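You operate a simulated robot arm through the tools that you are given. There is no shell and no other tool.

You are at the controls of a simulated two-armed robot. One attempt, no reset.

Task
Soak the red brick from the drip rack in the soak tray.
Fine: shut the drain first; water over the red line; tap shut before it runs over. Set down upright: what you pick out. Where these are worked on the way, their far stop is far enough and under half their travel is too little: tank tap.
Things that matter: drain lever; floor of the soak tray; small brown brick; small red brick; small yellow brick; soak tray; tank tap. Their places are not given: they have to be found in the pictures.

The check looks at the end state, three seconds after you hand in, the way a careful person would. Anything else that was tipped, shoved, dropped, spilled or broken makes it a failure.

Robot
Two 7-joint arms with fingered hands on one trunk that stands fixed in place. Base frame: the origin is at the foot of the trunk, x ahead of it, y to its left, z up. Units: cm, rad, N and s.
The left shoulder is at [6, 17.7, 97.5], the right one opposite. Payload 4 kg a hand.
The tool frame of a hand sits at the grasp point between the pads (the TCP): z along the fingers, y along the line on which they close. The tips reach 3.7 cm beyond it. The gripper opens to 12.4 cm. The gripper's body begins 4.3 cm behind the TCP. The gripper is a hand of 3 fingers: y runs from the thumb to the fingers, the wrist lies at [-1.5, -10.8, -20.2] in the tool frame.
Orientation is that of the tool frame in the base frame, as a unit quaternion [x, y, z, w]. With the fingers straight down and the wrist toward the robot, the tool's x, y and z point along [0, 1, 0], [1, 0, 0] and [0, 0, -1] of the base frame.

Tools
- The arms move only by the tool play_rows. It takes "left_targets", "right_targets" or both (then of equal length, played together; a hand with none holds still); each is one flat list of numbers, 6 for each row, row after row: the shift along the base's x, y, z in cm, then the turn, a rotation vector about the base's x, y, z in degrees. In form: [dx, dy, dz, rx, ry, rz, dx, dy, dz, rx, ry, rz, ...]. A call has 1 to 20 rows; each row is the pose to reach, as a shift and turn from the pose commanded when the call began. Each row takes 0.2 s and may step no farther than 5 cm and 0.15 rad from the row before; otherwise, the whole call is refused. A pose out of reach is approached as far as the arm can. The call stops where the force on the tool passes 40 N (or 10 N more than at its start, if that is more) or the arm is blocked; 0.2 s more then pass. In this call time passes only in rows, and 0.2 s behind the last. The reply holds the time, the measured pose of the TCP, the force on the tool along the base axes, the opening and the grip force, in the units named above and with some noise, with the torque about the TCP (base axes, N m) and any sound that the robot's microphone picked up.
- Cameras (640 x 400 px; columns grow to the right, rows downward): "scene" is now at [4.94, -3.41, 163.08]; the picture's right is [-0.39, -0.92, 0.00], its down [-0.57, 0.24, -0.79] and it looks along [0.72, -0.31, -0.62] (base axes); focal length 279 px, centre (320, 200). "left" rides on the left gripper at [-6.4, -7.6, -13.7] in its tool frame; the picture's right is [-0.84, -0.26, 0.48], its down [0.48, -0.76, 0.43] and it looks along [0.26, 0.60, 0.76] (tool axes); focal length 256 px, centre (320, 200). "right" rides on the right gripper at [6.4, -7.6, -13.7] in its tool frame; the picture's right is [-0.84, 0.26, -0.48], its down [-0.48, -0.76, 0.43] and it looks along [-0.26, 0.60, 0.76] (tool axes); focal length 256 px, centre (320, 200).
- camera(camera): a new picture of that camera. No time passes.
- lift_body(by): slides the trunk up (or, below 0, down) by that many cm; the arms and the scene camera ride with it, the base frame stays. It gives what a move gives, with no picture.
- move_fingers(index, middle, thumb_bend, thumb_turn, hand): sets how far each is bent, from 0 (flat) to 1 (curled in); at 0.3 the hand is open as for a grip, at 0.7 the pads meet at the TCP. One left out holds its place. A second passes; each finger stops where it meets its share of the squeeze, and holds until it gets a number again. It is the only way to open and close the hand. It gives what a move gives, with no picture; readings hold the bend of each and the force on the fingers (four entries, about 0 where the hand has none), thumb and palm. thumb_turn goes from beside the hand (0) to across from the fingers (1), as for a grip.
- pan_tilt(pan, tilt): turns the head with the scene camera to pan (to the left, within 1.501 rad either way) and tilt (down, from -0.506 to 1.204), counted from straight ahead of the robot. It gives what a move gives.
- measure_at(camera, pixels): for up to 12 pixels [column, row] of the newest picture of that camera ("zoom" is the newest enlarged one), the place [x, y, z] in the base frame of the surface seen there, good to about 0.3 cm. No time passes.
- enlarge(camera, box): a new picture of the part [left, top, right, bottom] of that camera's present view, enlarged. No time passes.
- finish_job(): hands the job in; it is judged then, once.

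Leave the grippers open and the arms clear of the work at the hand-in unless told otherwise.

The tools are called after "Request:" as a command line: name --argument value ..., lists and objects as JSON in quotes. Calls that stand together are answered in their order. play_rows: Moves the arms, as the interface text tells. Its arguments: {"type":"object","properties":{"left_targets":{"type":"array","items":{"type":"number"}},"right_targets":{"type":"array","items":{"type":"number"}}},"required":[]} The other tools are called the same way: lift_body (by) slides the trunk up or down; move_fingers (index, middle, thumb_bend, thumb_turn, hand) moves the fingers one by one; pan_tilt (pan, tilt) turns the head that bears the scene camera; camera (camera) takes a picture; measure_at (camera, pixels) gives the place of the surface under pixels of a picture; enlarge (camera, box) takes an enlarged picture of a part of a camera's view; finish_job () hands the job in.

At the start:

```text
clock: 0.0
left_tool_pos: [52.03, -2.69, 141.35]
left_ee_rot: [0.707, 0.707, -0.001, 0.0]
left_ft_force: [-0.7, 0.2, -0.3]
left_torque: [0.01, 0.0, 0.0]
left_opening: 12.34
left_finger_force: 0.1
left_shape: jaw
left_bend: [0.3, 0.3, 0.3, 0.98]
left_finger forces: [0.0, 0.1, 0.0, 0.0, 0.1, 0.0]
right_tool_pos: [46.24, -49.59, 142.83]
right_ee_rot: [0.707, 0.707, 0.0, 0.0]
right_ft_force: [-0.7, 0.8, 0.4]
right_torque: [0.01, -0.03, -0.04]
right_opening: 12.37
right_finger_force: 0.0
right_shape: jaw
right_bend: [0.3, 0.3, 0.3, 0.98]
right_finger forces: [0.1, 0.1, 0.0, 0.1, 0.1, 0.1]
trunk travel left (down, up): [-50.0, 9.0]
head pan, tilt: [-0.401, 0.665]
```

scene: 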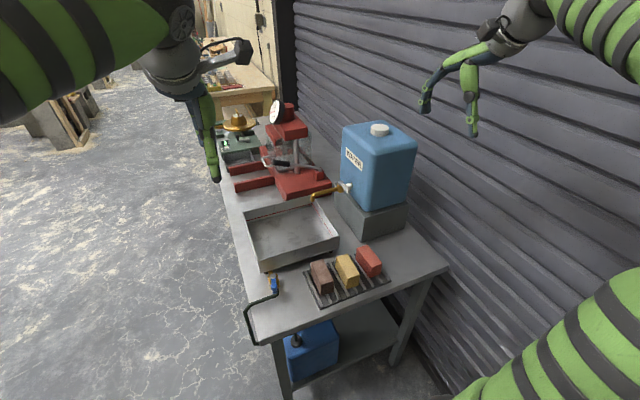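
right: 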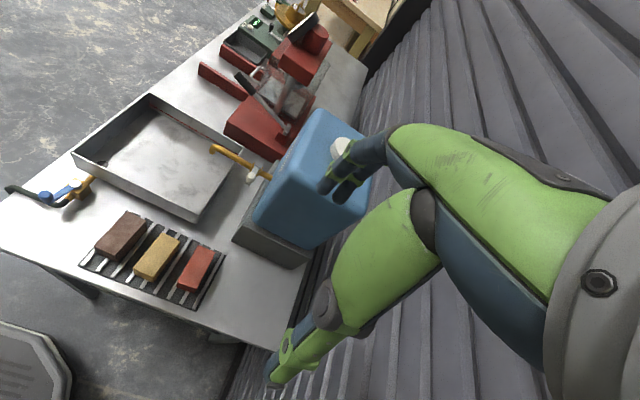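
left: 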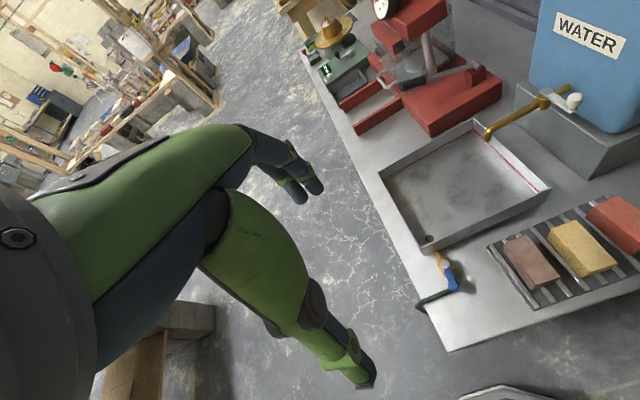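

I see a table with a soak tray, a blue water tank with a brass tap, a drain lever with a blue handle near (272,285), and a rack with three bricks. I'll enlarge the relevant areas first.

Request:
enlarge --camera "scene" --box '[220, 170, 400, 320]'

Request:
enlarge --camera "left" --box '[360, 60, 640, 350]'

Request:
enlarge --camera "right" --box '[0, 80, 300, 320]'

```text
2.67 times, centred on (310, 245) of scene
```

zoom: 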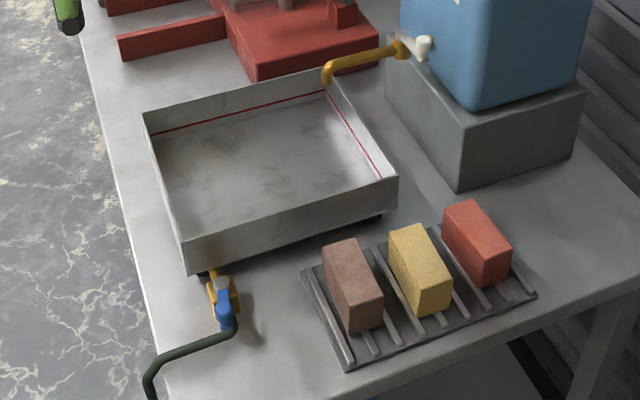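

```text
1.38 times, centred on (500, 205) of left
```

zoom: 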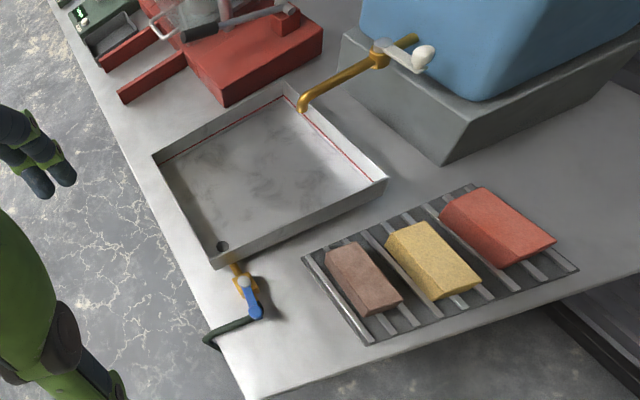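

```text
1.67 times, centred on (150, 200) of right
```

zoom: 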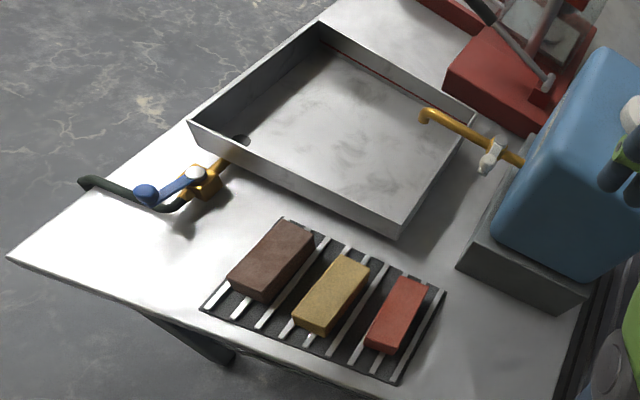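

Next I'll look closely at the drain lever and the tap in several cameras.

Request:
enlarge --camera "scene" --box '[240, 255, 304, 310]'

Request:
measure_at --camera "scene" --pixels '[[275, 285], [272, 278], [275, 290], [250, 230], [335, 238], [261, 266], [312, 200], [290, 235], [321, 195], [345, 188]]'

Request:
enlarge --camera "right" --box '[20, 150, 120, 215]'

Request:
enlarge --camera "left" --box '[400, 220, 480, 320]'

Request:
enlarge --camera "left" --box '[470, 70, 600, 150]'

Request:
enlarge --camera "right" --box '[190, 130, 290, 200]'

Request:
enlarge --camera "scene" --box '[300, 165, 370, 215]'

```text
7.27 times, centred on (272, 282) of scene
```

zoom: 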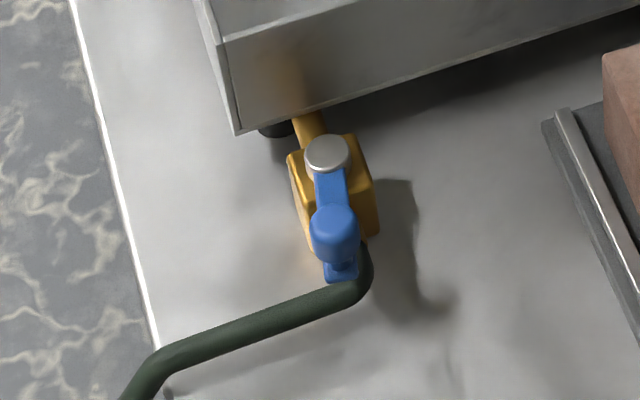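

```text
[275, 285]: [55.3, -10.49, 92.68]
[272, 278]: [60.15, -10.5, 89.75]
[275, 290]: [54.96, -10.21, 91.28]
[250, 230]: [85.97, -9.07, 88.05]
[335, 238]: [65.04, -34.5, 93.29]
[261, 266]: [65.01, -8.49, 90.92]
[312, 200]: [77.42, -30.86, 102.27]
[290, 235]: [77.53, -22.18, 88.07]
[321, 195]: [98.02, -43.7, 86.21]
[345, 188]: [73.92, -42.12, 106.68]
```

```text
6.15 times, centred on (70, 182) of right
```

zoom: 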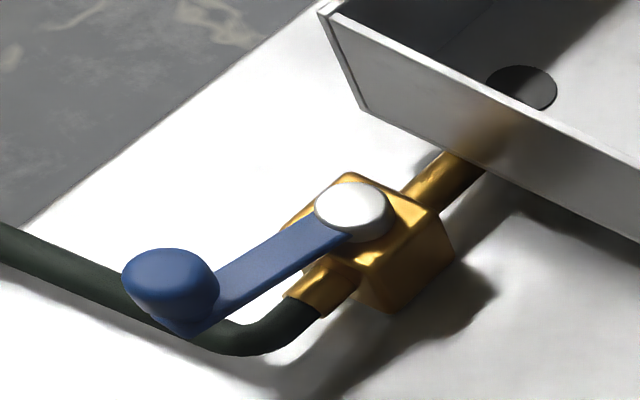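

```text
4.00 times, centred on (440, 270) of left
```

zoom: 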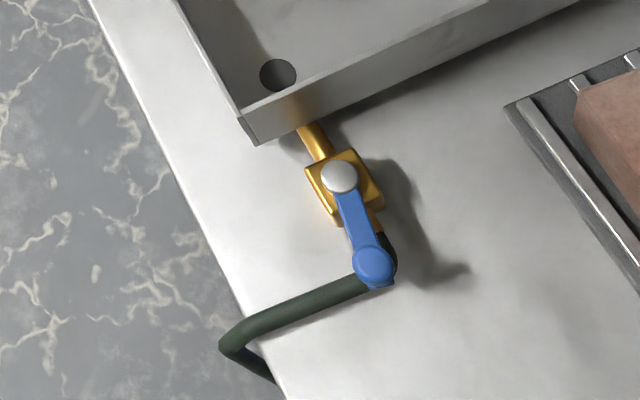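

```text
4.92 times, centred on (535, 110) of left
```

zoom: 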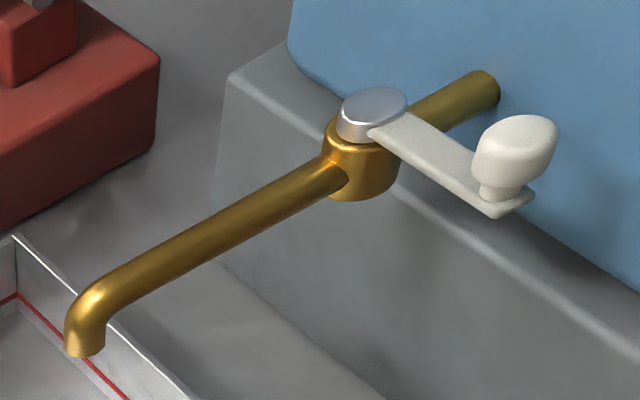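

```text
5.71 times, centred on (240, 165) of right
```

zoom: 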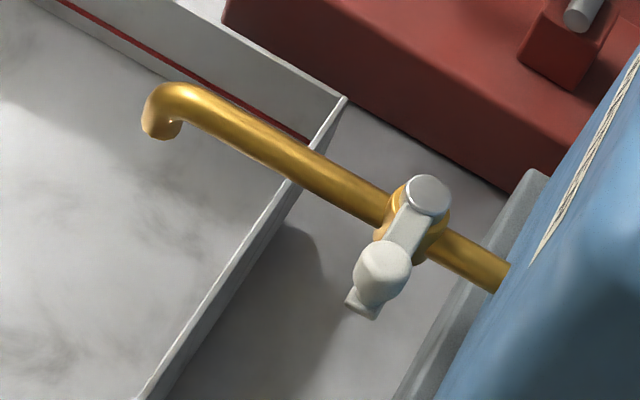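

```text
8.00 times, centred on (335, 190) of scene
```

zoom: 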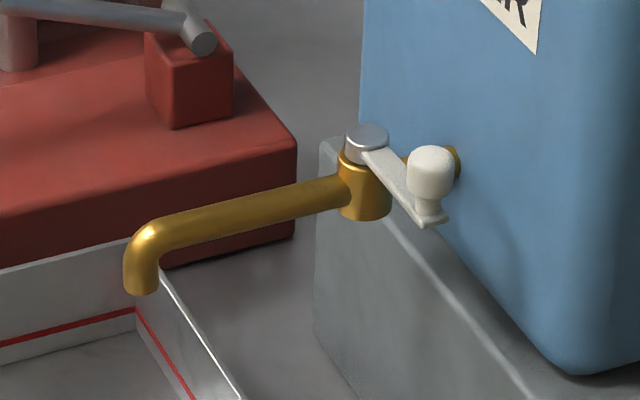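

The drain lever lies along its pipe, which reads as open. The tap lever stands across its spout, which reads as shut. I'll measure both carefully using enlarged views.

Request:
enlarge --camera "left" --box '[400, 220, 480, 320]'

Request:
measure_at --camera "zoom" --pixels '[[341, 176], [374, 263], [360, 225], [312, 140], [320, 190], [252, 140], [276, 75], [378, 284], [310, 300], [150, 90], [450, 150], [520, 110]]'

Request:
enlarge --camera "left" --box '[470, 70, 600, 150]'

Request:
measure_at --camera "zoom" --pixels '[[375, 105], [515, 150], [430, 150], [250, 220], [85, 310], [84, 352], [480, 95], [490, 210], [360, 190], [15, 240], [510, 192], [515, 125]]'

Request:
enlarge --camera "scene" --box '[220, 170, 400, 320]'

Request:
measure_at --camera "zoom" --pixels '[[144, 113], [187, 245], [192, 274], [396, 178], [326, 75], [220, 180], [345, 244], [360, 290], [408, 230], [425, 275], [470, 210], [485, 250]]'

Request:
measure_at --camera "zoom" --pixels '[[305, 272], [348, 366], [535, 295], [460, 225], [380, 330], [445, 310], [510, 255], [130, 250], [430, 130], [480, 90], [160, 390], [485, 380]]'

```text
4.00 times, centred on (440, 270) of left
```

zoom: 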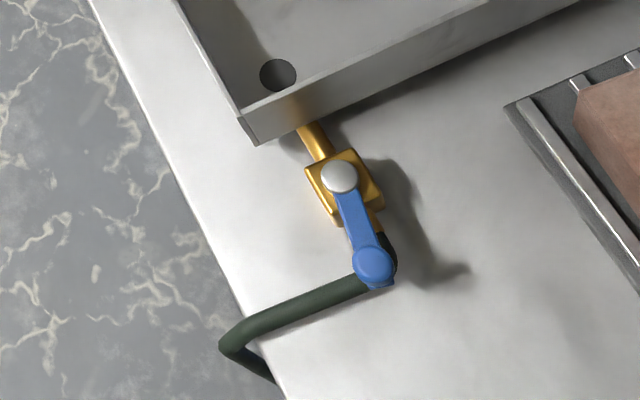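

```text
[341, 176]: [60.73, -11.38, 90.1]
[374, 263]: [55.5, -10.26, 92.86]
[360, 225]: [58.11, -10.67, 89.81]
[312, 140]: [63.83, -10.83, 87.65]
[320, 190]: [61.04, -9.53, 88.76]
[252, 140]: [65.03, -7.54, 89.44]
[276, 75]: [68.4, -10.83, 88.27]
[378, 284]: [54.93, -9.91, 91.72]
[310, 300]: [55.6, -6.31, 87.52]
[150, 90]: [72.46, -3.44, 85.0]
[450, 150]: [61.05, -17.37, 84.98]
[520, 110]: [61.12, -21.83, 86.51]
```

```text
4.92 times, centred on (535, 110) of left
```

zoom: 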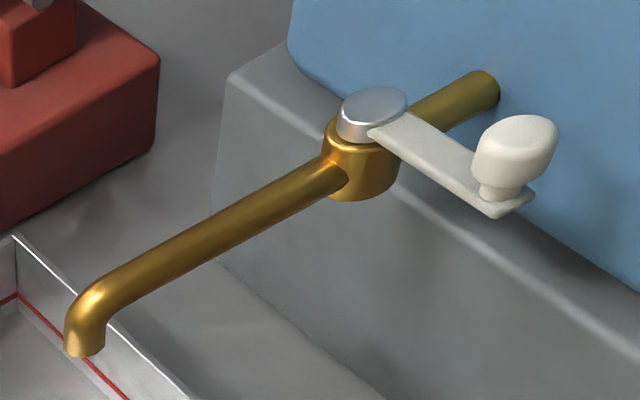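

```text
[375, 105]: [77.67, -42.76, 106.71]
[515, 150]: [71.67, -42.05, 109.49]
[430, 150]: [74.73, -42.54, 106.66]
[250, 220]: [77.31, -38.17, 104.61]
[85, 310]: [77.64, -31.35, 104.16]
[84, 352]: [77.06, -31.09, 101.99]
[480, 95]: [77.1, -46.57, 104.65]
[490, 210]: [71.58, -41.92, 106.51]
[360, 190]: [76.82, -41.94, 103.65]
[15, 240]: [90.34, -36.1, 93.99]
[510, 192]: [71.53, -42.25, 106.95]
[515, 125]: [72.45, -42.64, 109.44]
```

```text
2.67 times, centred on (310, 245) of scene
```

zoom: 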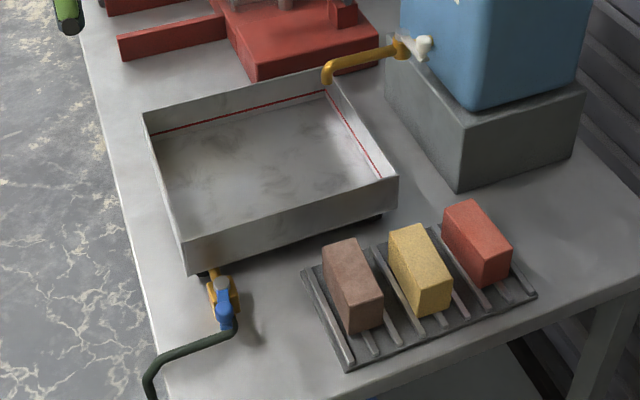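

```text
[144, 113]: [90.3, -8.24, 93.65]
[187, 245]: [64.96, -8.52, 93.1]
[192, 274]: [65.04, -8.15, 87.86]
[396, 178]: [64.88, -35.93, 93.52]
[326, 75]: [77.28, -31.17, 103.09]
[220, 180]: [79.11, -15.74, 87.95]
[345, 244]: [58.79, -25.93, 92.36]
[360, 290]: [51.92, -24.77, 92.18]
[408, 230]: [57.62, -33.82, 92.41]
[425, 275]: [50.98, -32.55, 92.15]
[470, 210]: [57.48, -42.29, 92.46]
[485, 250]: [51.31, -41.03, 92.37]
```

```text
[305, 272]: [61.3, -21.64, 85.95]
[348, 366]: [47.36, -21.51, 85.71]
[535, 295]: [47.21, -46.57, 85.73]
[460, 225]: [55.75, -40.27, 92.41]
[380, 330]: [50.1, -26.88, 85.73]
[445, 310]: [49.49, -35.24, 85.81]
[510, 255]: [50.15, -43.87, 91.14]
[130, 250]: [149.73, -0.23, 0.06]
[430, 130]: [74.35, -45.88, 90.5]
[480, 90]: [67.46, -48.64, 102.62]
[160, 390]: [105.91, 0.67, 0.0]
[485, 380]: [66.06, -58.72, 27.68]
```

Measured so far:
- Table top at about z 85.
- Tray from x 65 to 90 and y -8 to -36, with its floor at 88 and rim at 93.5.
- Drain pivot near (60.7,-11.2) and knob near (55.5,-10.3).
- Tap pivot near (77.4,-42.6) and knob near (72,-42.3).

Next I'll measure the red brick and the tray's red line.

Request:
enlarge --camera "scene" --box '[295, 235, 395, 310]'

Request:
enlarge --camera "scene" --box '[340, 235, 390, 290]'

Request:
enlarge --camera "scene" --box '[240, 190, 345, 275]'

Request:
enlarge --camera "right" --box '[70, 200, 240, 315]'

```text
5.33 times, centred on (345, 272) of scene
```

zoom: 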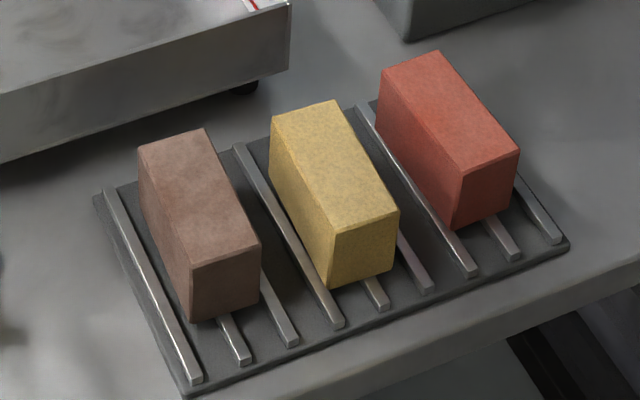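

```text
7.27 times, centred on (365, 262) of scene
```

zoom: 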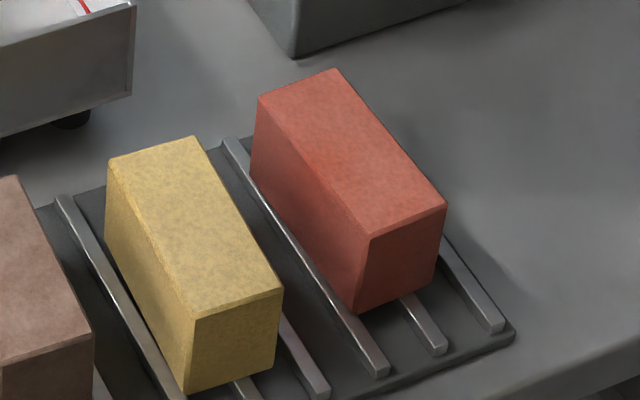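

```text
4.71 times, centred on (292, 232) of scene
```

zoom: 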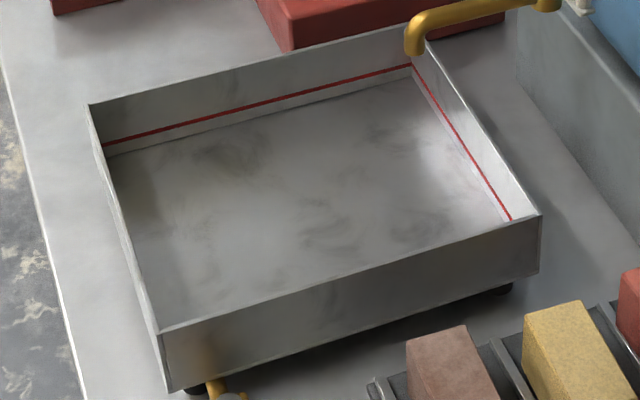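

```text
3.48 times, centred on (155, 258) of right
```

zoom: 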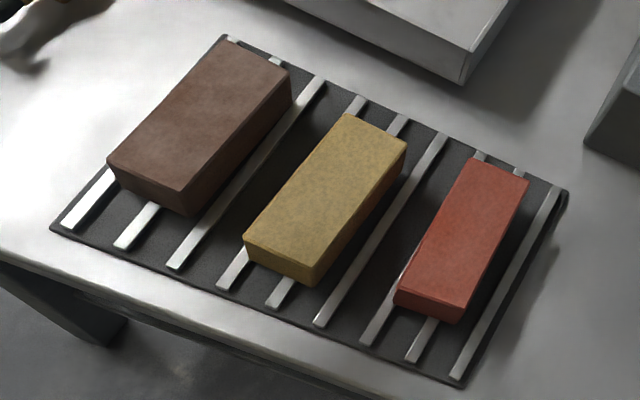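

I'll measure the red brick's corners and the red line's height in the fresh enlarged views.

Request:
measure_at --camera "zoom" --pixels '[[477, 163], [525, 182], [400, 293], [460, 305], [460, 230], [400, 303], [347, 118], [403, 148], [248, 240], [310, 268], [560, 195], [460, 375]]'

Request:
enlarge --camera "scene" --box '[340, 235, 390, 290]'

Request:
measure_at --camera "zoom" --pixels '[[262, 98], [336, 73], [442, 203], [370, 235], [356, 310], [435, 275], [255, 165], [310, 200], [405, 250], [375, 370], [495, 325], [440, 345]]'

Request:
enlarge --camera "scene" --box '[240, 190, 345, 275]'

Request:
measure_at --camera "zoom" --pixels '[[250, 104], [252, 112], [248, 72], [470, 150], [480, 155], [480, 130], [260, 117], [160, 328], [540, 215], [90, 105], [230, 260], [400, 180]]'

```text
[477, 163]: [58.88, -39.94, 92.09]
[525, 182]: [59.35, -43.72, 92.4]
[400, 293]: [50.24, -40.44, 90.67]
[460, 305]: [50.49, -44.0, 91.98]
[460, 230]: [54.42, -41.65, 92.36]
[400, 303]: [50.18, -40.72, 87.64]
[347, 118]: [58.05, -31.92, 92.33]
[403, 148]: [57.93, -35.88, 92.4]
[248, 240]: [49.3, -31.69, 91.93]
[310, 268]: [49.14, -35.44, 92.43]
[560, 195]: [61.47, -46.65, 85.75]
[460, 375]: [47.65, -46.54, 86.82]
```

```text
7.27 times, centred on (365, 262) of scene
```

zoom: 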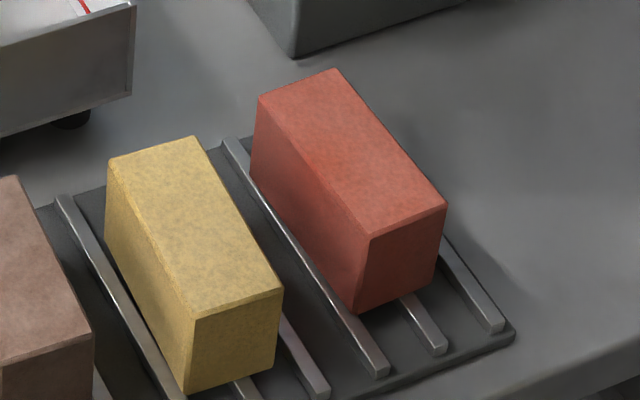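

```text
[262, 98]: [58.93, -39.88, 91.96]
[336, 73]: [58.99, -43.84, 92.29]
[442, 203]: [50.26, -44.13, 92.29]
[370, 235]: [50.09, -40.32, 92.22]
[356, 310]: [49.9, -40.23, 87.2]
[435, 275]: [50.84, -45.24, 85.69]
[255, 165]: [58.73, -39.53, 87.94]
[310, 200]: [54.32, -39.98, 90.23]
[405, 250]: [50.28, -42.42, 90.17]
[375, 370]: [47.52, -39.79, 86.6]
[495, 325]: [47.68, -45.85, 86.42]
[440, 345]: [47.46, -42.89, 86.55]
```

```text
4.71 times, centred on (292, 232) of scene
```

zoom: 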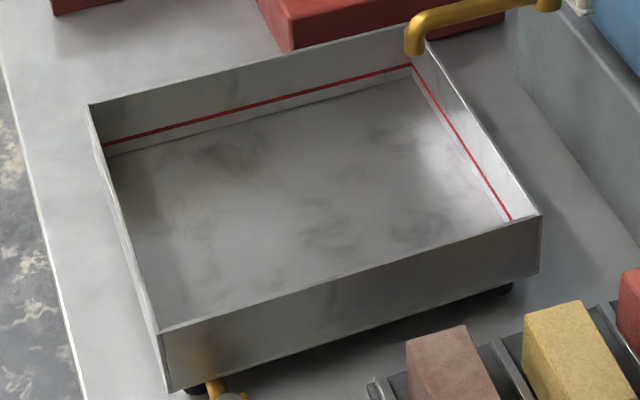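

```text
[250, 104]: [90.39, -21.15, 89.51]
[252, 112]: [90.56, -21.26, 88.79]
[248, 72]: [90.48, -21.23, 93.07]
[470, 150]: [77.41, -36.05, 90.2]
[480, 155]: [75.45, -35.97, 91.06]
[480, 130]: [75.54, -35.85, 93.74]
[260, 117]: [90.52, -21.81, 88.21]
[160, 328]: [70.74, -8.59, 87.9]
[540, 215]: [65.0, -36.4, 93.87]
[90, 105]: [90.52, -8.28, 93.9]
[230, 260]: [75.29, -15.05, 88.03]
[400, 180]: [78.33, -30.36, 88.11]
```

The red brick spans x 50.2–59.1 and y -40 to -44, with its top at 92.3. The tray's red line is at about z 89.8 and its rim at about 93.8. Next I'll look at the hands' shape at (470,80) and (200,110).

Request:
enlarge --camera "scene" --box '[400, 0, 580, 150]'

Request:
enlarge --camera "scene" --box '[130, 20, 290, 200]'

Request:
enlarge --camera "left" --box '[180, 100, 420, 400]'

```text
2.67 times, centred on (490, 75) of scene
```

zoom: 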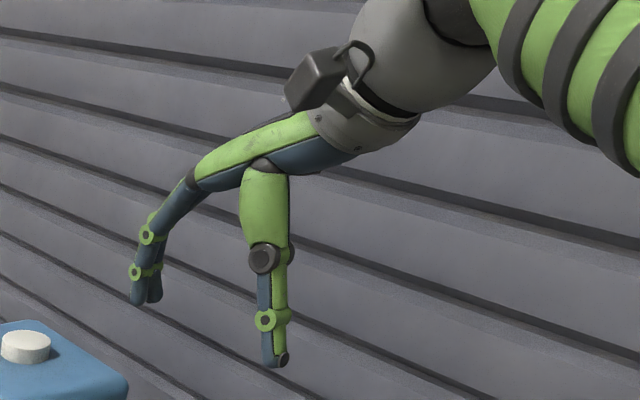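

```text
2.22 times, centred on (210, 110) of scene
```

zoom: 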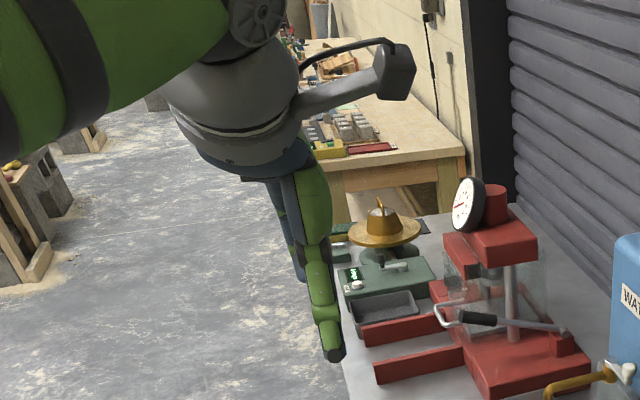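

```text
1.33 times, centred on (300, 250) of left
```

zoom: 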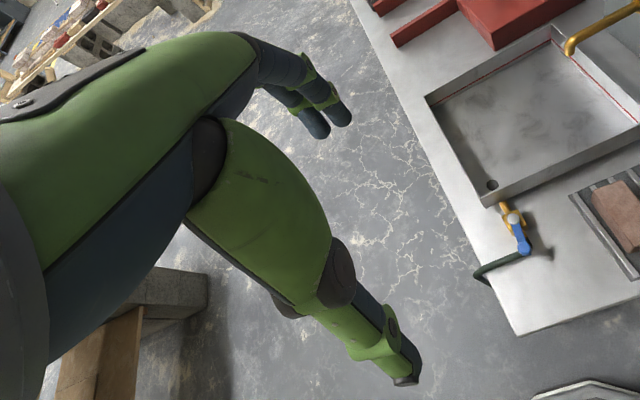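

The hand has index and middle side by side, with the thumb opposite. I'll measure where the fingertips sit relative to the TCP.

Request:
enlarge --camera "scene" --box '[410, 30, 500, 150]'

Request:
measure_at --camera "zoom" --pixels '[[114, 244], [140, 240], [115, 200], [130, 155], [345, 330], [342, 270], [345, 185], [350, 100], [370, 325], [240, 110], [200, 90], [330, 60]]'

```text
3.33 times, centred on (455, 90) of scene
```

zoom: 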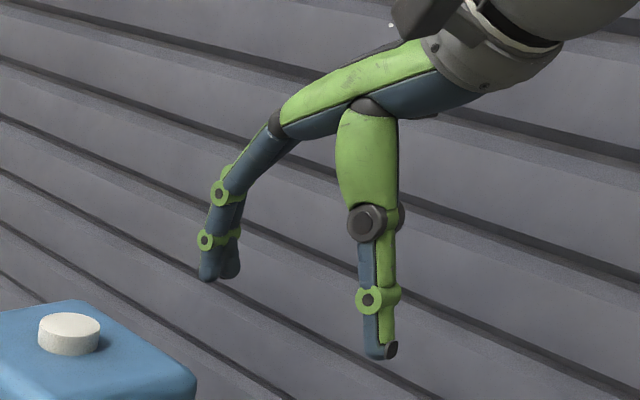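

```text
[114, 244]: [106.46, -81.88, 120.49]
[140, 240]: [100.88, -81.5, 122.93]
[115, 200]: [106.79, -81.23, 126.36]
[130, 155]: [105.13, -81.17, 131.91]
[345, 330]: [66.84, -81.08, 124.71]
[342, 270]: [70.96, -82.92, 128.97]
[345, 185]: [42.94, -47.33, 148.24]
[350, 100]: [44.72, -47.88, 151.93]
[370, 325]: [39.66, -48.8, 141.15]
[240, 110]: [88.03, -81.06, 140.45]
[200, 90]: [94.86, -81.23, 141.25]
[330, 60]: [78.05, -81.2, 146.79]
```

I'll take those points again on this newest enlarged picture.

Request:
measure_at --camera "zoom" --pixels '[[210, 274], [232, 272], [205, 240], [220, 193], [240, 170], [280, 120], [320, 110], [375, 350], [390, 350], [368, 300], [366, 222], [366, 150]]'

```text
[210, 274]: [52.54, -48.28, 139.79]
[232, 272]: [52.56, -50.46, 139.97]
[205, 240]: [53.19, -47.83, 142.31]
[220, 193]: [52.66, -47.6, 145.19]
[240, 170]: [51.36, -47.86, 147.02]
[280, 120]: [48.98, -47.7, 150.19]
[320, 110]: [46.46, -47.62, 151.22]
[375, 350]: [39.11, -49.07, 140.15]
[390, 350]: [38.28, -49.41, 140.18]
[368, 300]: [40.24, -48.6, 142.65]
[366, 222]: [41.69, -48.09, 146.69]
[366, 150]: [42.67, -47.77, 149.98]
```

Fingertips sit about 6 cm either side of the TCP and about 3.3 cm below it. I'll lower the left hand to roughly (49,-11,108) to look at the drain valve up close.

Request:
play_rows --left_targets '[-0.4, -1, -4, 0, 0, 0, -0.8, -2, -8, 0, 0, 0, -1.2, -3, -12, 0, 0, 0, -1.6, -4, -16, 0, 0, 0, -2, -5, -20, 0, 0, 0, -2.4, -6, -24, 0, 0, 0, -2.7, -7.2, -28, 0, 0, 0, -3, -8.3, -33, 0, 0, 0]'

Request:
camera --camera "left"

Request:
camera --camera "scene"

```text
refused: row 8 steps farther than a row can; nothing moved
```

```text
taken
```

left: 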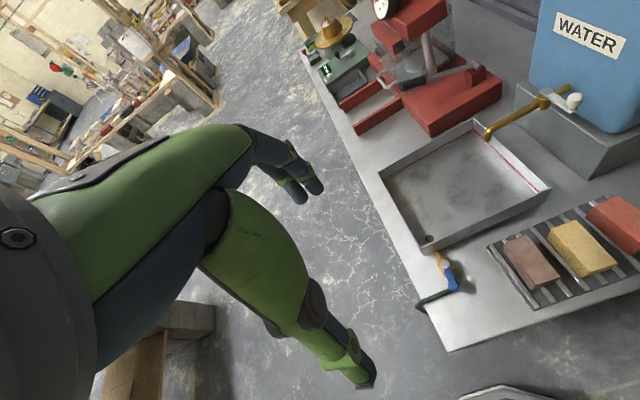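

```text
taken
```

scene: 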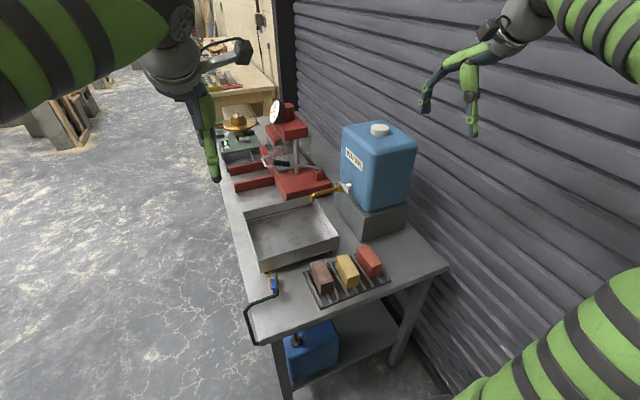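

The last step was slightly too long. I'll replay the same path with smaller rows.

Request:
play_rows --left_targets '[-0.4, -1, -4, 0, 0, 0, -0.8, -2, -8, 0, 0, 0, -1.2, -3, -12, 0, 0, 0, -1.6, -4, -16, 0, 0, 0, -2, -5, -20, 0, 0, 0, -2.4, -6, -24, 0, 0, 0, -2.7, -7.2, -28, 0, 0, 0, -2.9, -7.8, -31, 0, 0, 0, -3, -8.3, -33, 0, 0, 0]'

Request:
camera --camera "left"

Request:
camera --camera "scene"

```text
clock: 2.0
left_tool_pos: [48.9, -10.98, 108.53]
left_ee_rot: [0.707, 0.707, 0.0, 0.0]
left_ft_force: [0.6, -0.2, -0.2]
left_torque: [0.01, 0.0, 0.02]
left_opening: 12.37
left_finger_force: 0.0
left_shape: jaw
left_bend: [0.3, 0.3, 0.3, 0.98]
left_finger forces: [0.0, 0.0, 0.1, 0.0, 0.1, 0.0]
right_tool_pos: [46.25, -49.6, 142.77]
right_ee_rot: [0.707, 0.707, 0.0, 0.0]
right_ft_force: [0.0, 0.3, -0.2]
right_torque: [-0.01, -0.01, 0.01]
right_opening: 12.38
right_finger_force: 0.0
right_shape: jaw
right_bend: [0.3, 0.3, 0.3, 0.98]
right_finger forces: [0.1, 0.0, 0.0, 0.0, 0.0, 0.0]
trunk travel left (down, up): [-50.0, 9.0]
head pan, tilt: [-0.401, 0.665]
```

```text
taken
```

left: 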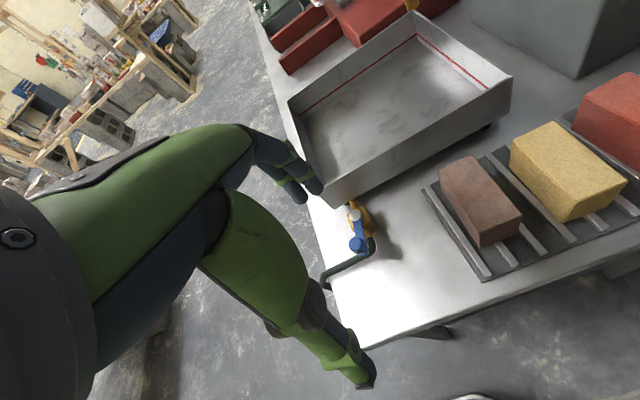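

```text
taken
```

scene: 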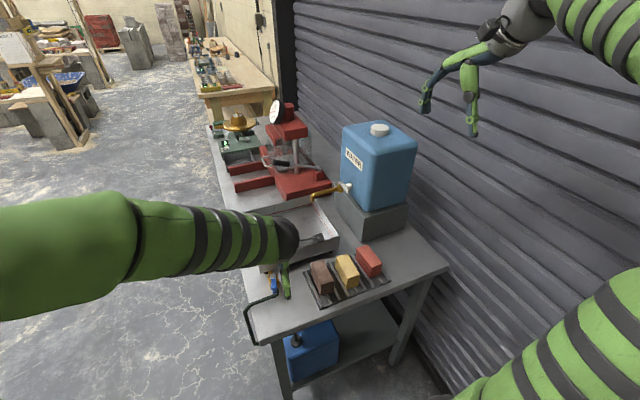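

The hand reaches well. I'll enlarge the valve at (357,230) in the left view.

Request:
enlarge --camera "left" --box '[315, 190, 395, 270]'

Request:
measure_at --camera "zoom" --pixels '[[270, 120], [320, 190], [350, 250], [270, 300], [350, 100], [280, 90], [330, 175], [410, 200], [320, 240], [330, 150], [295, 150], [360, 170]]'

```text
5.00 times, centred on (355, 230) of left
```

zoom: 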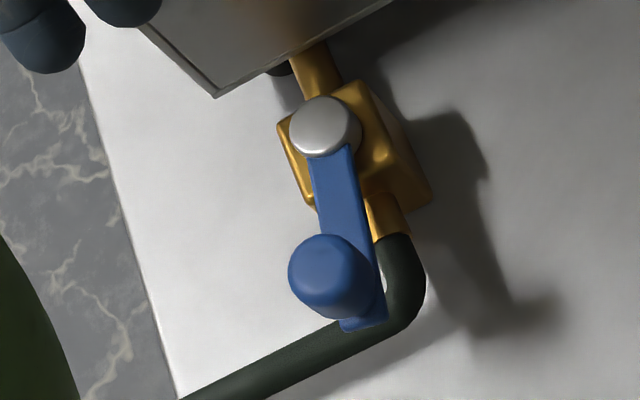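

```text
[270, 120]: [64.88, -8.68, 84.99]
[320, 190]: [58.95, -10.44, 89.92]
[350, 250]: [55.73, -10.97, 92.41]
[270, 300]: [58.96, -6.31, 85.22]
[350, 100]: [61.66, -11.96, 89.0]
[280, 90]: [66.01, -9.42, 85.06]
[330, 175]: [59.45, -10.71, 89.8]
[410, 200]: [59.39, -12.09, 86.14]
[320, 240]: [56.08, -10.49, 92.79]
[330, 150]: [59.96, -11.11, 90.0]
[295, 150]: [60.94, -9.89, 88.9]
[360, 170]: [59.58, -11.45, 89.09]
```

I'll measure more points on the lever, its cap and the knob to get its exact angle.

Request:
measure_at --camera "zoom" --pixels '[[295, 120], [355, 130], [325, 102], [325, 155], [312, 180], [352, 180], [295, 270], [365, 270], [330, 240], [335, 310], [385, 315], [345, 325]]'

Request:
measure_at --camera "zoom" --pixels '[[310, 65], [300, 60], [335, 70], [375, 215], [400, 215], [318, 215], [362, 215], [430, 200], [305, 200], [285, 125], [365, 85], [380, 170]]'

```text
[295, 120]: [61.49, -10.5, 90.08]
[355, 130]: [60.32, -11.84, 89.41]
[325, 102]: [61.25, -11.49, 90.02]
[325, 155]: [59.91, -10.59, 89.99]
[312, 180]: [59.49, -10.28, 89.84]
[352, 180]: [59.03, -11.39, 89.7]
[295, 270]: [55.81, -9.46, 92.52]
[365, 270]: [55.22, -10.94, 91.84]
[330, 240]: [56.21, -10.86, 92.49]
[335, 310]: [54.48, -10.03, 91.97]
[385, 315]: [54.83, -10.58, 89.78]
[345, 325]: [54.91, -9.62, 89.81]
```

```text
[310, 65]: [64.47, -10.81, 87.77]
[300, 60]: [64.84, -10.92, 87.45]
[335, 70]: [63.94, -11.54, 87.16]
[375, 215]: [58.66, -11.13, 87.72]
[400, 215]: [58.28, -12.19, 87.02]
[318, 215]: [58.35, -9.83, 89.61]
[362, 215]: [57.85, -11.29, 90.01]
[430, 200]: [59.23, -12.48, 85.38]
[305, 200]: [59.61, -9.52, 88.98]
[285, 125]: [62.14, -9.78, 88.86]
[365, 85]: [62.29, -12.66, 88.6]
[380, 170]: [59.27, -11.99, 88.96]
```

The lever's pivot is near (60.8,-11.1) and its knob near (55.3,-10.3). It sits about 8° off the pipe line toward +y. I'll partly close the left hand in the air to learn where the tips go before pinching the knob.

Request:
move_fingers --hand "left" --index 0.55 --middle 0.55 --thumb_bend 0.55

Request:
camera --camera "left"

```text
clock: 3.0
left_tool_pos: [48.98, -11.01, 108.59]
left_ee_rot: [0.707, 0.707, 0.0, 0.0]
left_ft_force: [-0.3, -0.2, -0.1]
left_torque: [-0.02, -0.01, 0.0]
left_opening: 4.68
left_finger_force: 0.0
left_shape: fingers
left_bend: [0.55, 0.55, 0.55, 0.98]
left_finger forces: [0.0, 0.0, 0.0, 0.0, 0.0, 0.0]
right_tool_pos: [46.23, -49.55, 142.75]
right_ee_rot: [0.708, 0.706, 0.0, -0.001]
right_ft_force: [0.9, 0.1, -0.4]
right_torque: [-0.01, 0.04, -0.01]
right_opening: 12.36
right_finger_force: 0.0
right_shape: jaw
right_bend: [0.3, 0.3, 0.3, 0.98]
right_finger forces: [0.0, 0.0, 0.1, 0.0, 0.0, 0.0]
trunk travel left (down, up): [-50.0, 9.0]
head pan, tilt: [-0.401, 0.665]
```

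```text
taken
```

left: 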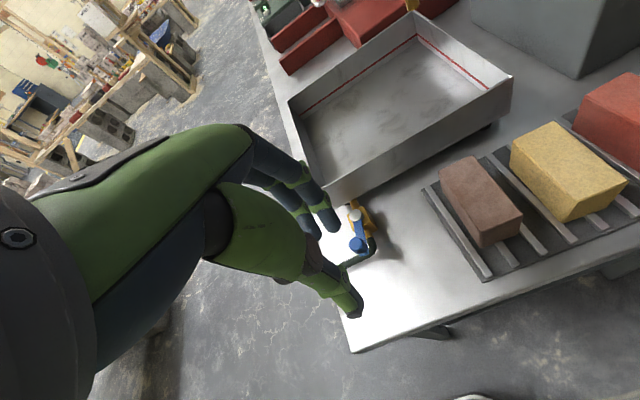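

Opening is now 4.7 cm. I'll measure the tips of the fingers at (330,225) and the thumb at (355,310).

Request:
enlarge --camera "left" --box '[240, 140, 400, 330]'

Request:
measure_at --camera "left" --pixels '[[332, 224], [334, 229], [315, 232], [312, 236], [320, 190], [296, 205], [355, 310], [360, 300], [357, 315], [345, 285], [305, 175], [330, 280]]'

```text
2.11 times, centred on (320, 235) of left
```

zoom: 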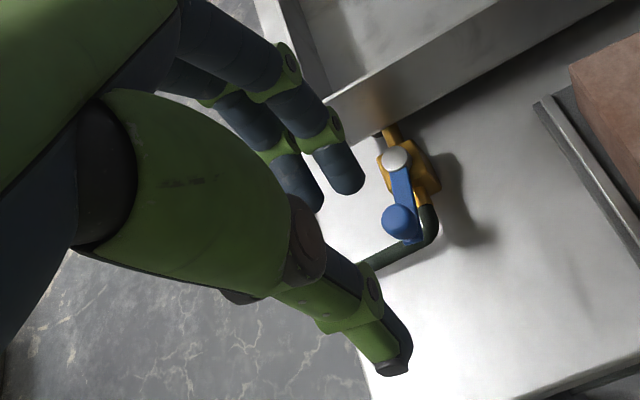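

```text
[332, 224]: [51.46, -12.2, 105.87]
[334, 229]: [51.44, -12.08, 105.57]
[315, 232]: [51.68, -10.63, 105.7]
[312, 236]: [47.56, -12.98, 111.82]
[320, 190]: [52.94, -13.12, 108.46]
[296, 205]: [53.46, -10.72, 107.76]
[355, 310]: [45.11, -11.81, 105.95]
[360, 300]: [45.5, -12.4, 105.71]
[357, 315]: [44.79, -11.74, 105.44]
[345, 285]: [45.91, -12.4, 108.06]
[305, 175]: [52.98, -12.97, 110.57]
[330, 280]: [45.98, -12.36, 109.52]
```

The tips stay about 3.4 cm below the TCP with nearly parallel pads. I'll bring the half-closed hand over the knob at TCP (55.3,-10.3,98) and check.

Request:
play_rows --left_targets '[2.5, 0.3, -2, 0, 0, 0, 5, 0.6, -4.5, 0, 0, 0, 6.3, 0.7, -8, 0, 0, 0, 6.3, 0.7, -10.5, 0, 0, 0]'

Request:
camera --camera "left"

Request:
enlarge --camera "left" --box '[260, 180, 420, 340]'

Request:
enlarge --camera "scene" --box '[220, 200, 340, 320]'

```text
clock: 4.0
left_tool_pos: [55.16, -10.23, 97.94]
left_ee_rot: [0.706, 0.708, 0.0, 0.0]
left_ft_force: [0.3, -0.3, 0.1]
left_torque: [0.02, -0.03, -0.03]
left_opening: 4.68
left_finger_force: 0.0
left_shape: fingers
left_bend: [0.55, 0.55, 0.55, 0.98]
left_finger forces: [0.0, 0.0, 0.0, 0.0, 0.0, 0.0]
right_tool_pos: [46.13, -49.69, 142.89]
right_ee_rot: [0.707, 0.707, 0.0, 0.0]
right_ft_force: [-0.1, 0.5, 0.3]
right_torque: [-0.01, -0.01, 0.0]
right_opening: 12.35
right_finger_force: 0.0
right_shape: jaw
right_bend: [0.3, 0.3, 0.3, 0.98]
right_finger forces: [0.0, 0.0, 0.1, 0.0, 0.1, 0.1]
trunk travel left (down, up): [-50.0, 9.0]
head pan, tilt: [-0.401, 0.665]
```

```text
taken
```

left: 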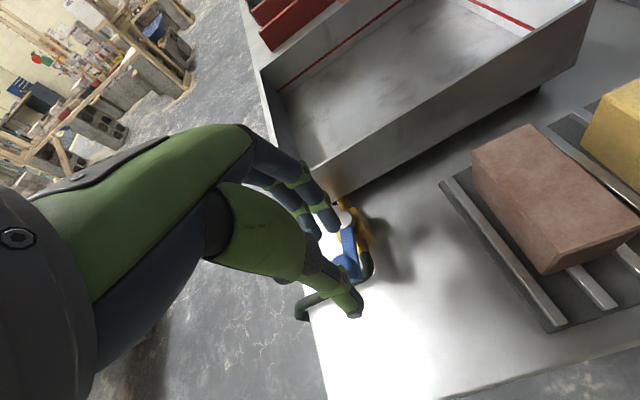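

```text
2.50 times, centred on (340, 260) of left
```

zoom: 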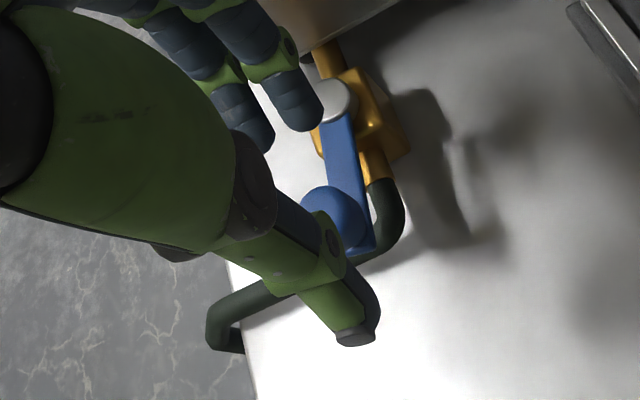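

```text
3.33 times, centred on (280, 260) of scene
```

zoom: 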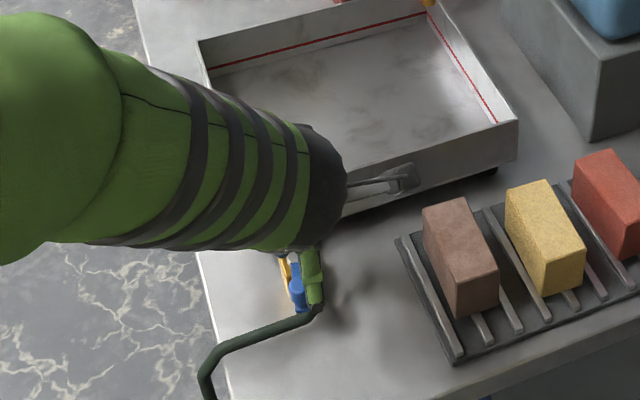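

The knob lies between the fingers and thumb. I'll lower 3.7 cm slowly to TCP z about 94.2.

Request:
play_rows --left_targets '[0.1, -0.1, -1.2, 0, 0, 0, 0.1, -0.1, -2.4, 0, 0, 0, 0.1, -0.1, -3.2, 0, 0, 0, 0.1, -0.1, -3.7, 0, 0, 0]'

Request:
camera --camera "left"

Request:
enlarge --camera "left" --box '[280, 170, 400, 330]'

```text
clock: 5.0
left_tool_pos: [55.21, -10.38, 94.24]
left_ee_rot: [0.707, 0.707, -0.001, 0.0]
left_ft_force: [-0.2, -0.5, 0.2]
left_torque: [0.0, 0.04, 0.02]
left_opening: 4.67
left_finger_force: 0.0
left_shape: fingers
left_bend: [0.55, 0.55, 0.55, 0.98]
left_finger forces: [0.0, 0.1, 0.0, 0.0, 0.0, 0.0]
right_tool_pos: [46.26, -49.62, 142.82]
right_ee_rot: [0.707, 0.707, 0.0, 0.0]
right_ft_force: [-0.4, 0.8, 0.6]
right_torque: [0.02, 0.0, 0.01]
right_opening: 12.34
right_finger_force: 0.2
right_shape: jaw
right_bend: [0.3, 0.3, 0.3, 0.98]
right_finger forces: [0.0, 0.0, 0.0, 0.0, 0.1, 0.0]
trunk travel left (down, up): [-50.0, 9.0]
head pan, tilt: [-0.401, 0.665]
```

```text
taken
```

left: 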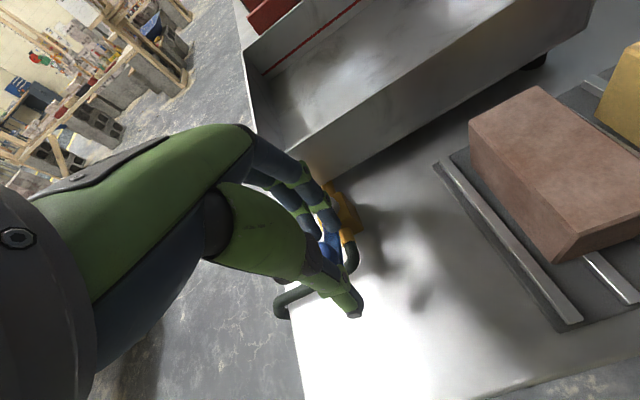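

```text
2.50 times, centred on (340, 250) of left
```

zoom: 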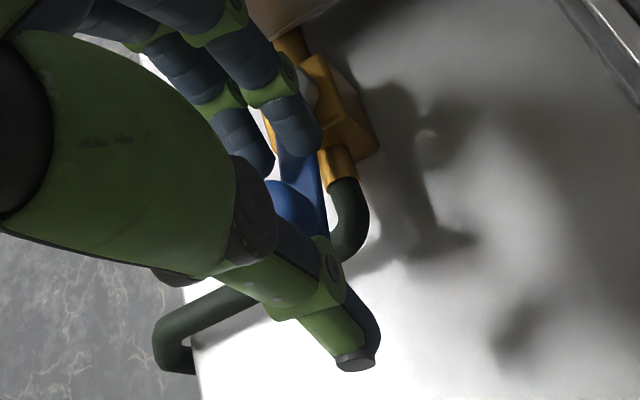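

No contact and the knob is between the pads. I'll close on the knob.

Request:
move_fingers --hand "left" --index 0.66 --middle 0.66 --thumb_bend 0.66

Request:
enlarge --camera "left" --box '[280, 170, 400, 330]'

```text
clock: 6.0
left_tool_pos: [55.29, -10.31, 94.21]
left_ee_rot: [0.707, 0.707, 0.0, 0.0]
left_ft_force: [4.2, -0.6, -0.2]
left_torque: [-0.03, -0.13, -0.04]
left_opening: 1.41
left_finger_force: 2.9
left_shape: fingers
left_bend: [0.65, 0.64, 0.66, 0.98]
left_finger forces: [1.0, 3.8, 0.1, 0.0, 0.2, 0.0]
right_tool_pos: [46.29, -49.61, 142.71]
right_ee_rot: [0.707, 0.707, 0.0, 0.0]
right_ft_force: [-0.2, 1.4, 0.2]
right_torque: [0.0, 0.01, 0.0]
right_opening: 12.35
right_finger_force: 0.1
right_shape: jaw
right_bend: [0.3, 0.3, 0.3, 0.98]
right_finger forces: [0.1, 0.1, 0.0, 0.0, 0.0, 0.0]
trunk travel left (down, up): [-50.0, 9.0]
head pan, tilt: [-0.401, 0.665]
```

```text
2.50 times, centred on (340, 250) of left
```

zoom: 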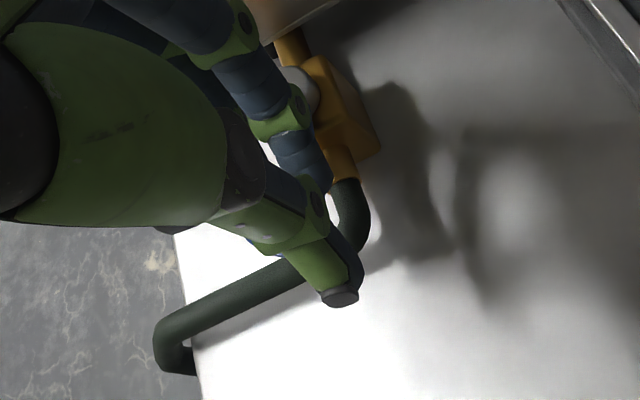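

The fingers touch the knob but the thumb isn't pressing yet. I'll bend the thumb further.

Request:
move_fingers --hand "left" --thumb_bend 0.76 --index 0.7 --middle 0.7

Request:
enlarge --camera "left" --box '[280, 170, 400, 330]'

```text
clock: 7.0
left_tool_pos: [55.27, -10.32, 94.2]
left_ee_rot: [0.707, 0.707, -0.001, 0.0]
left_ft_force: [4.1, -1.7, 0.2]
left_torque: [0.01, -0.23, -0.07]
left_opening: 0.03
left_finger_force: 9.2
left_shape: fingers
left_bend: [0.67, 0.64, 0.73, 0.96]
left_finger forces: [3.2, 8.5, 0.0, 0.0, 6.9, 0.1]
right_tool_pos: [46.1, -49.58, 142.92]
right_ee_rot: [0.708, 0.707, 0.001, 0.0]
right_ft_force: [0.7, 0.3, -0.6]
right_torque: [-0.02, 0.01, 0.01]
right_opening: 12.36
right_finger_force: 0.0
right_shape: jaw
right_bend: [0.3, 0.3, 0.3, 0.98]
right_finger forces: [0.0, 0.0, 0.0, 0.1, 0.1, 0.0]
trunk travel left (down, up): [-50.0, 9.0]
head pan, tilt: [-0.401, 0.665]
```

```text
2.50 times, centred on (340, 250) of left
```

zoom: 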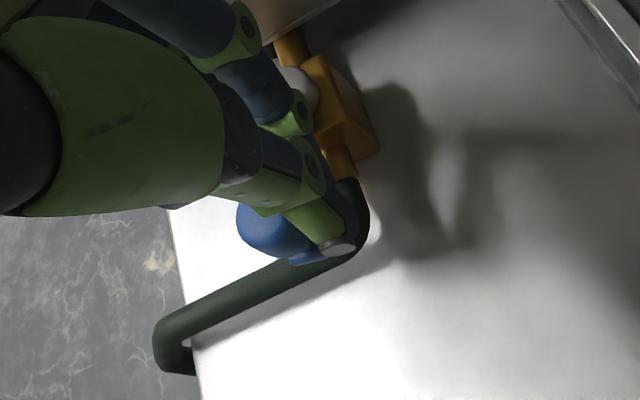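

The thumb has slipped to the -y side of the knob, which suits a push toward +y. I'll try a small arc toward +y to about 20° and read the force.

Request:
play_rows --left_targets '[0.05, 0.35, 0, 0, 0, 0, 0.15, 0.7, 0, 0, 0, 0, 0.28, 1.1, 0, 0, 0, 0]'

Request:
enlarge --camera "left" --box '[280, 170, 400, 330]'

```text
clock: 7.8
left_tool_pos: [55.68, -9.33, 94.32]
left_ee_rot: [0.708, 0.707, 0.001, 0.0]
left_ft_force: [6.4, -4.5, -0.1]
left_torque: [-0.11, -0.22, -0.09]
left_opening: 0.02
left_finger_force: 4.3
left_shape: fingers
left_bend: [0.68, 0.64, 0.74, 0.96]
left_finger forces: [0.0, 7.9, 0.0, 0.0, 0.0, 0.0]
right_tool_pos: [46.23, -49.72, 142.71]
right_ee_rot: [0.707, 0.707, 0.0, 0.0]
right_ft_force: [-0.5, 0.2, -0.1]
right_torque: [0.0, -0.01, -0.02]
right_opening: 12.35
right_finger_force: 0.0
right_shape: jaw
right_bend: [0.3, 0.3, 0.3, 0.98]
right_finger forces: [0.1, 0.0, 0.0, 0.1, 0.1, 0.1]
trunk travel left (down, up): [-50.0, 9.0]
head pan, tilt: [-0.401, 0.665]
```

```text
2.50 times, centred on (340, 250) of left
```

zoom: 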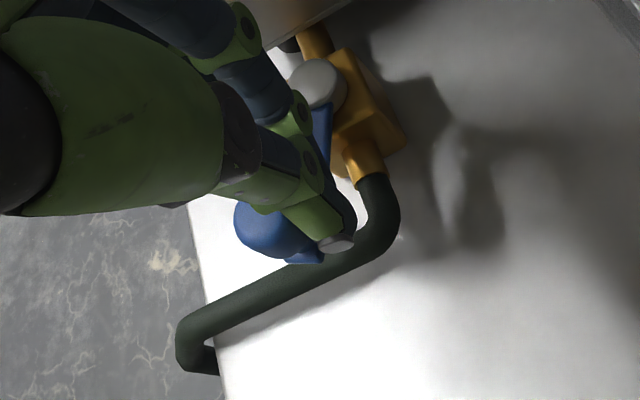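

The lever follows the hand with only about 5 N, so +y is a free direction. I'll continue along the arc around the pivot, yawing the hand with the lever up to about 51°.

Request:
play_rows --left_targets '[0.3, 0.71, 0, 0, 0, -8, 0.7, 1.36, 0, 0, 0, -16, 1.19, 1.96, 0, 0, 0, -24, 1.755, 2.48, 0, 0, 0, -32]'

Request:
camera --camera "left"

Request:
enlarge --camera "left" --box '[260, 150, 420, 330]'

```text
clock: 8.8
left_tool_pos: [57.43, -6.95, 94.19]
left_ee_rot: [0.876, 0.483, 0.0, 0.0]
left_ft_force: [1.8, -2.9, 0.2]
left_torque: [-0.11, -0.08, -0.04]
left_opening: 0.0
left_finger_force: 3.1
left_shape: fingers
left_bend: [0.68, 0.65, 0.74, 0.96]
left_finger forces: [0.0, 6.6, 0.0, 0.1, 0.0, 0.1]
right_tool_pos: [46.29, -49.5, 142.8]
right_ee_rot: [0.707, 0.707, 0.0, 0.0]
right_ft_force: [-0.8, 0.8, -0.6]
right_torque: [-0.01, -0.02, -0.01]
right_opening: 12.34
right_finger_force: 0.0
right_shape: jaw
right_bend: [0.3, 0.3, 0.3, 0.98]
right_finger forces: [0.0, 0.1, 0.1, 0.0, 0.1, 0.0]
trunk travel left (down, up): [-50.0, 9.0]
head pan, tilt: [-0.401, 0.665]
```

```text
taken
```

left: 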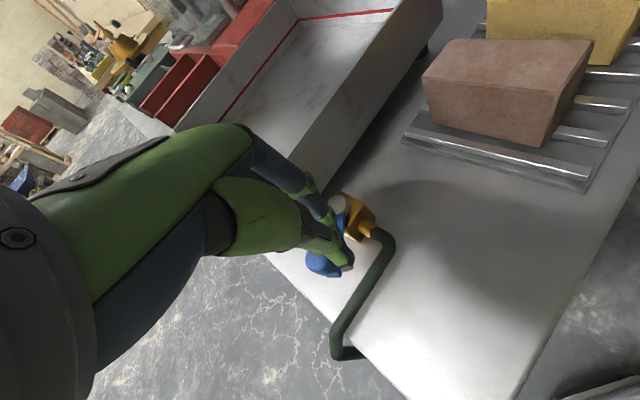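

```text
2.22 times, centred on (340, 240) of left
```

zoom: 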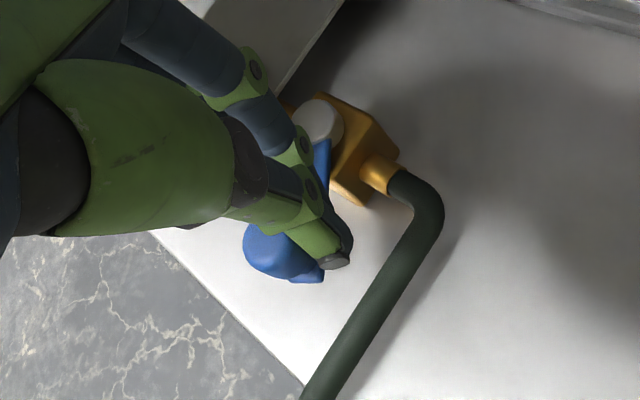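

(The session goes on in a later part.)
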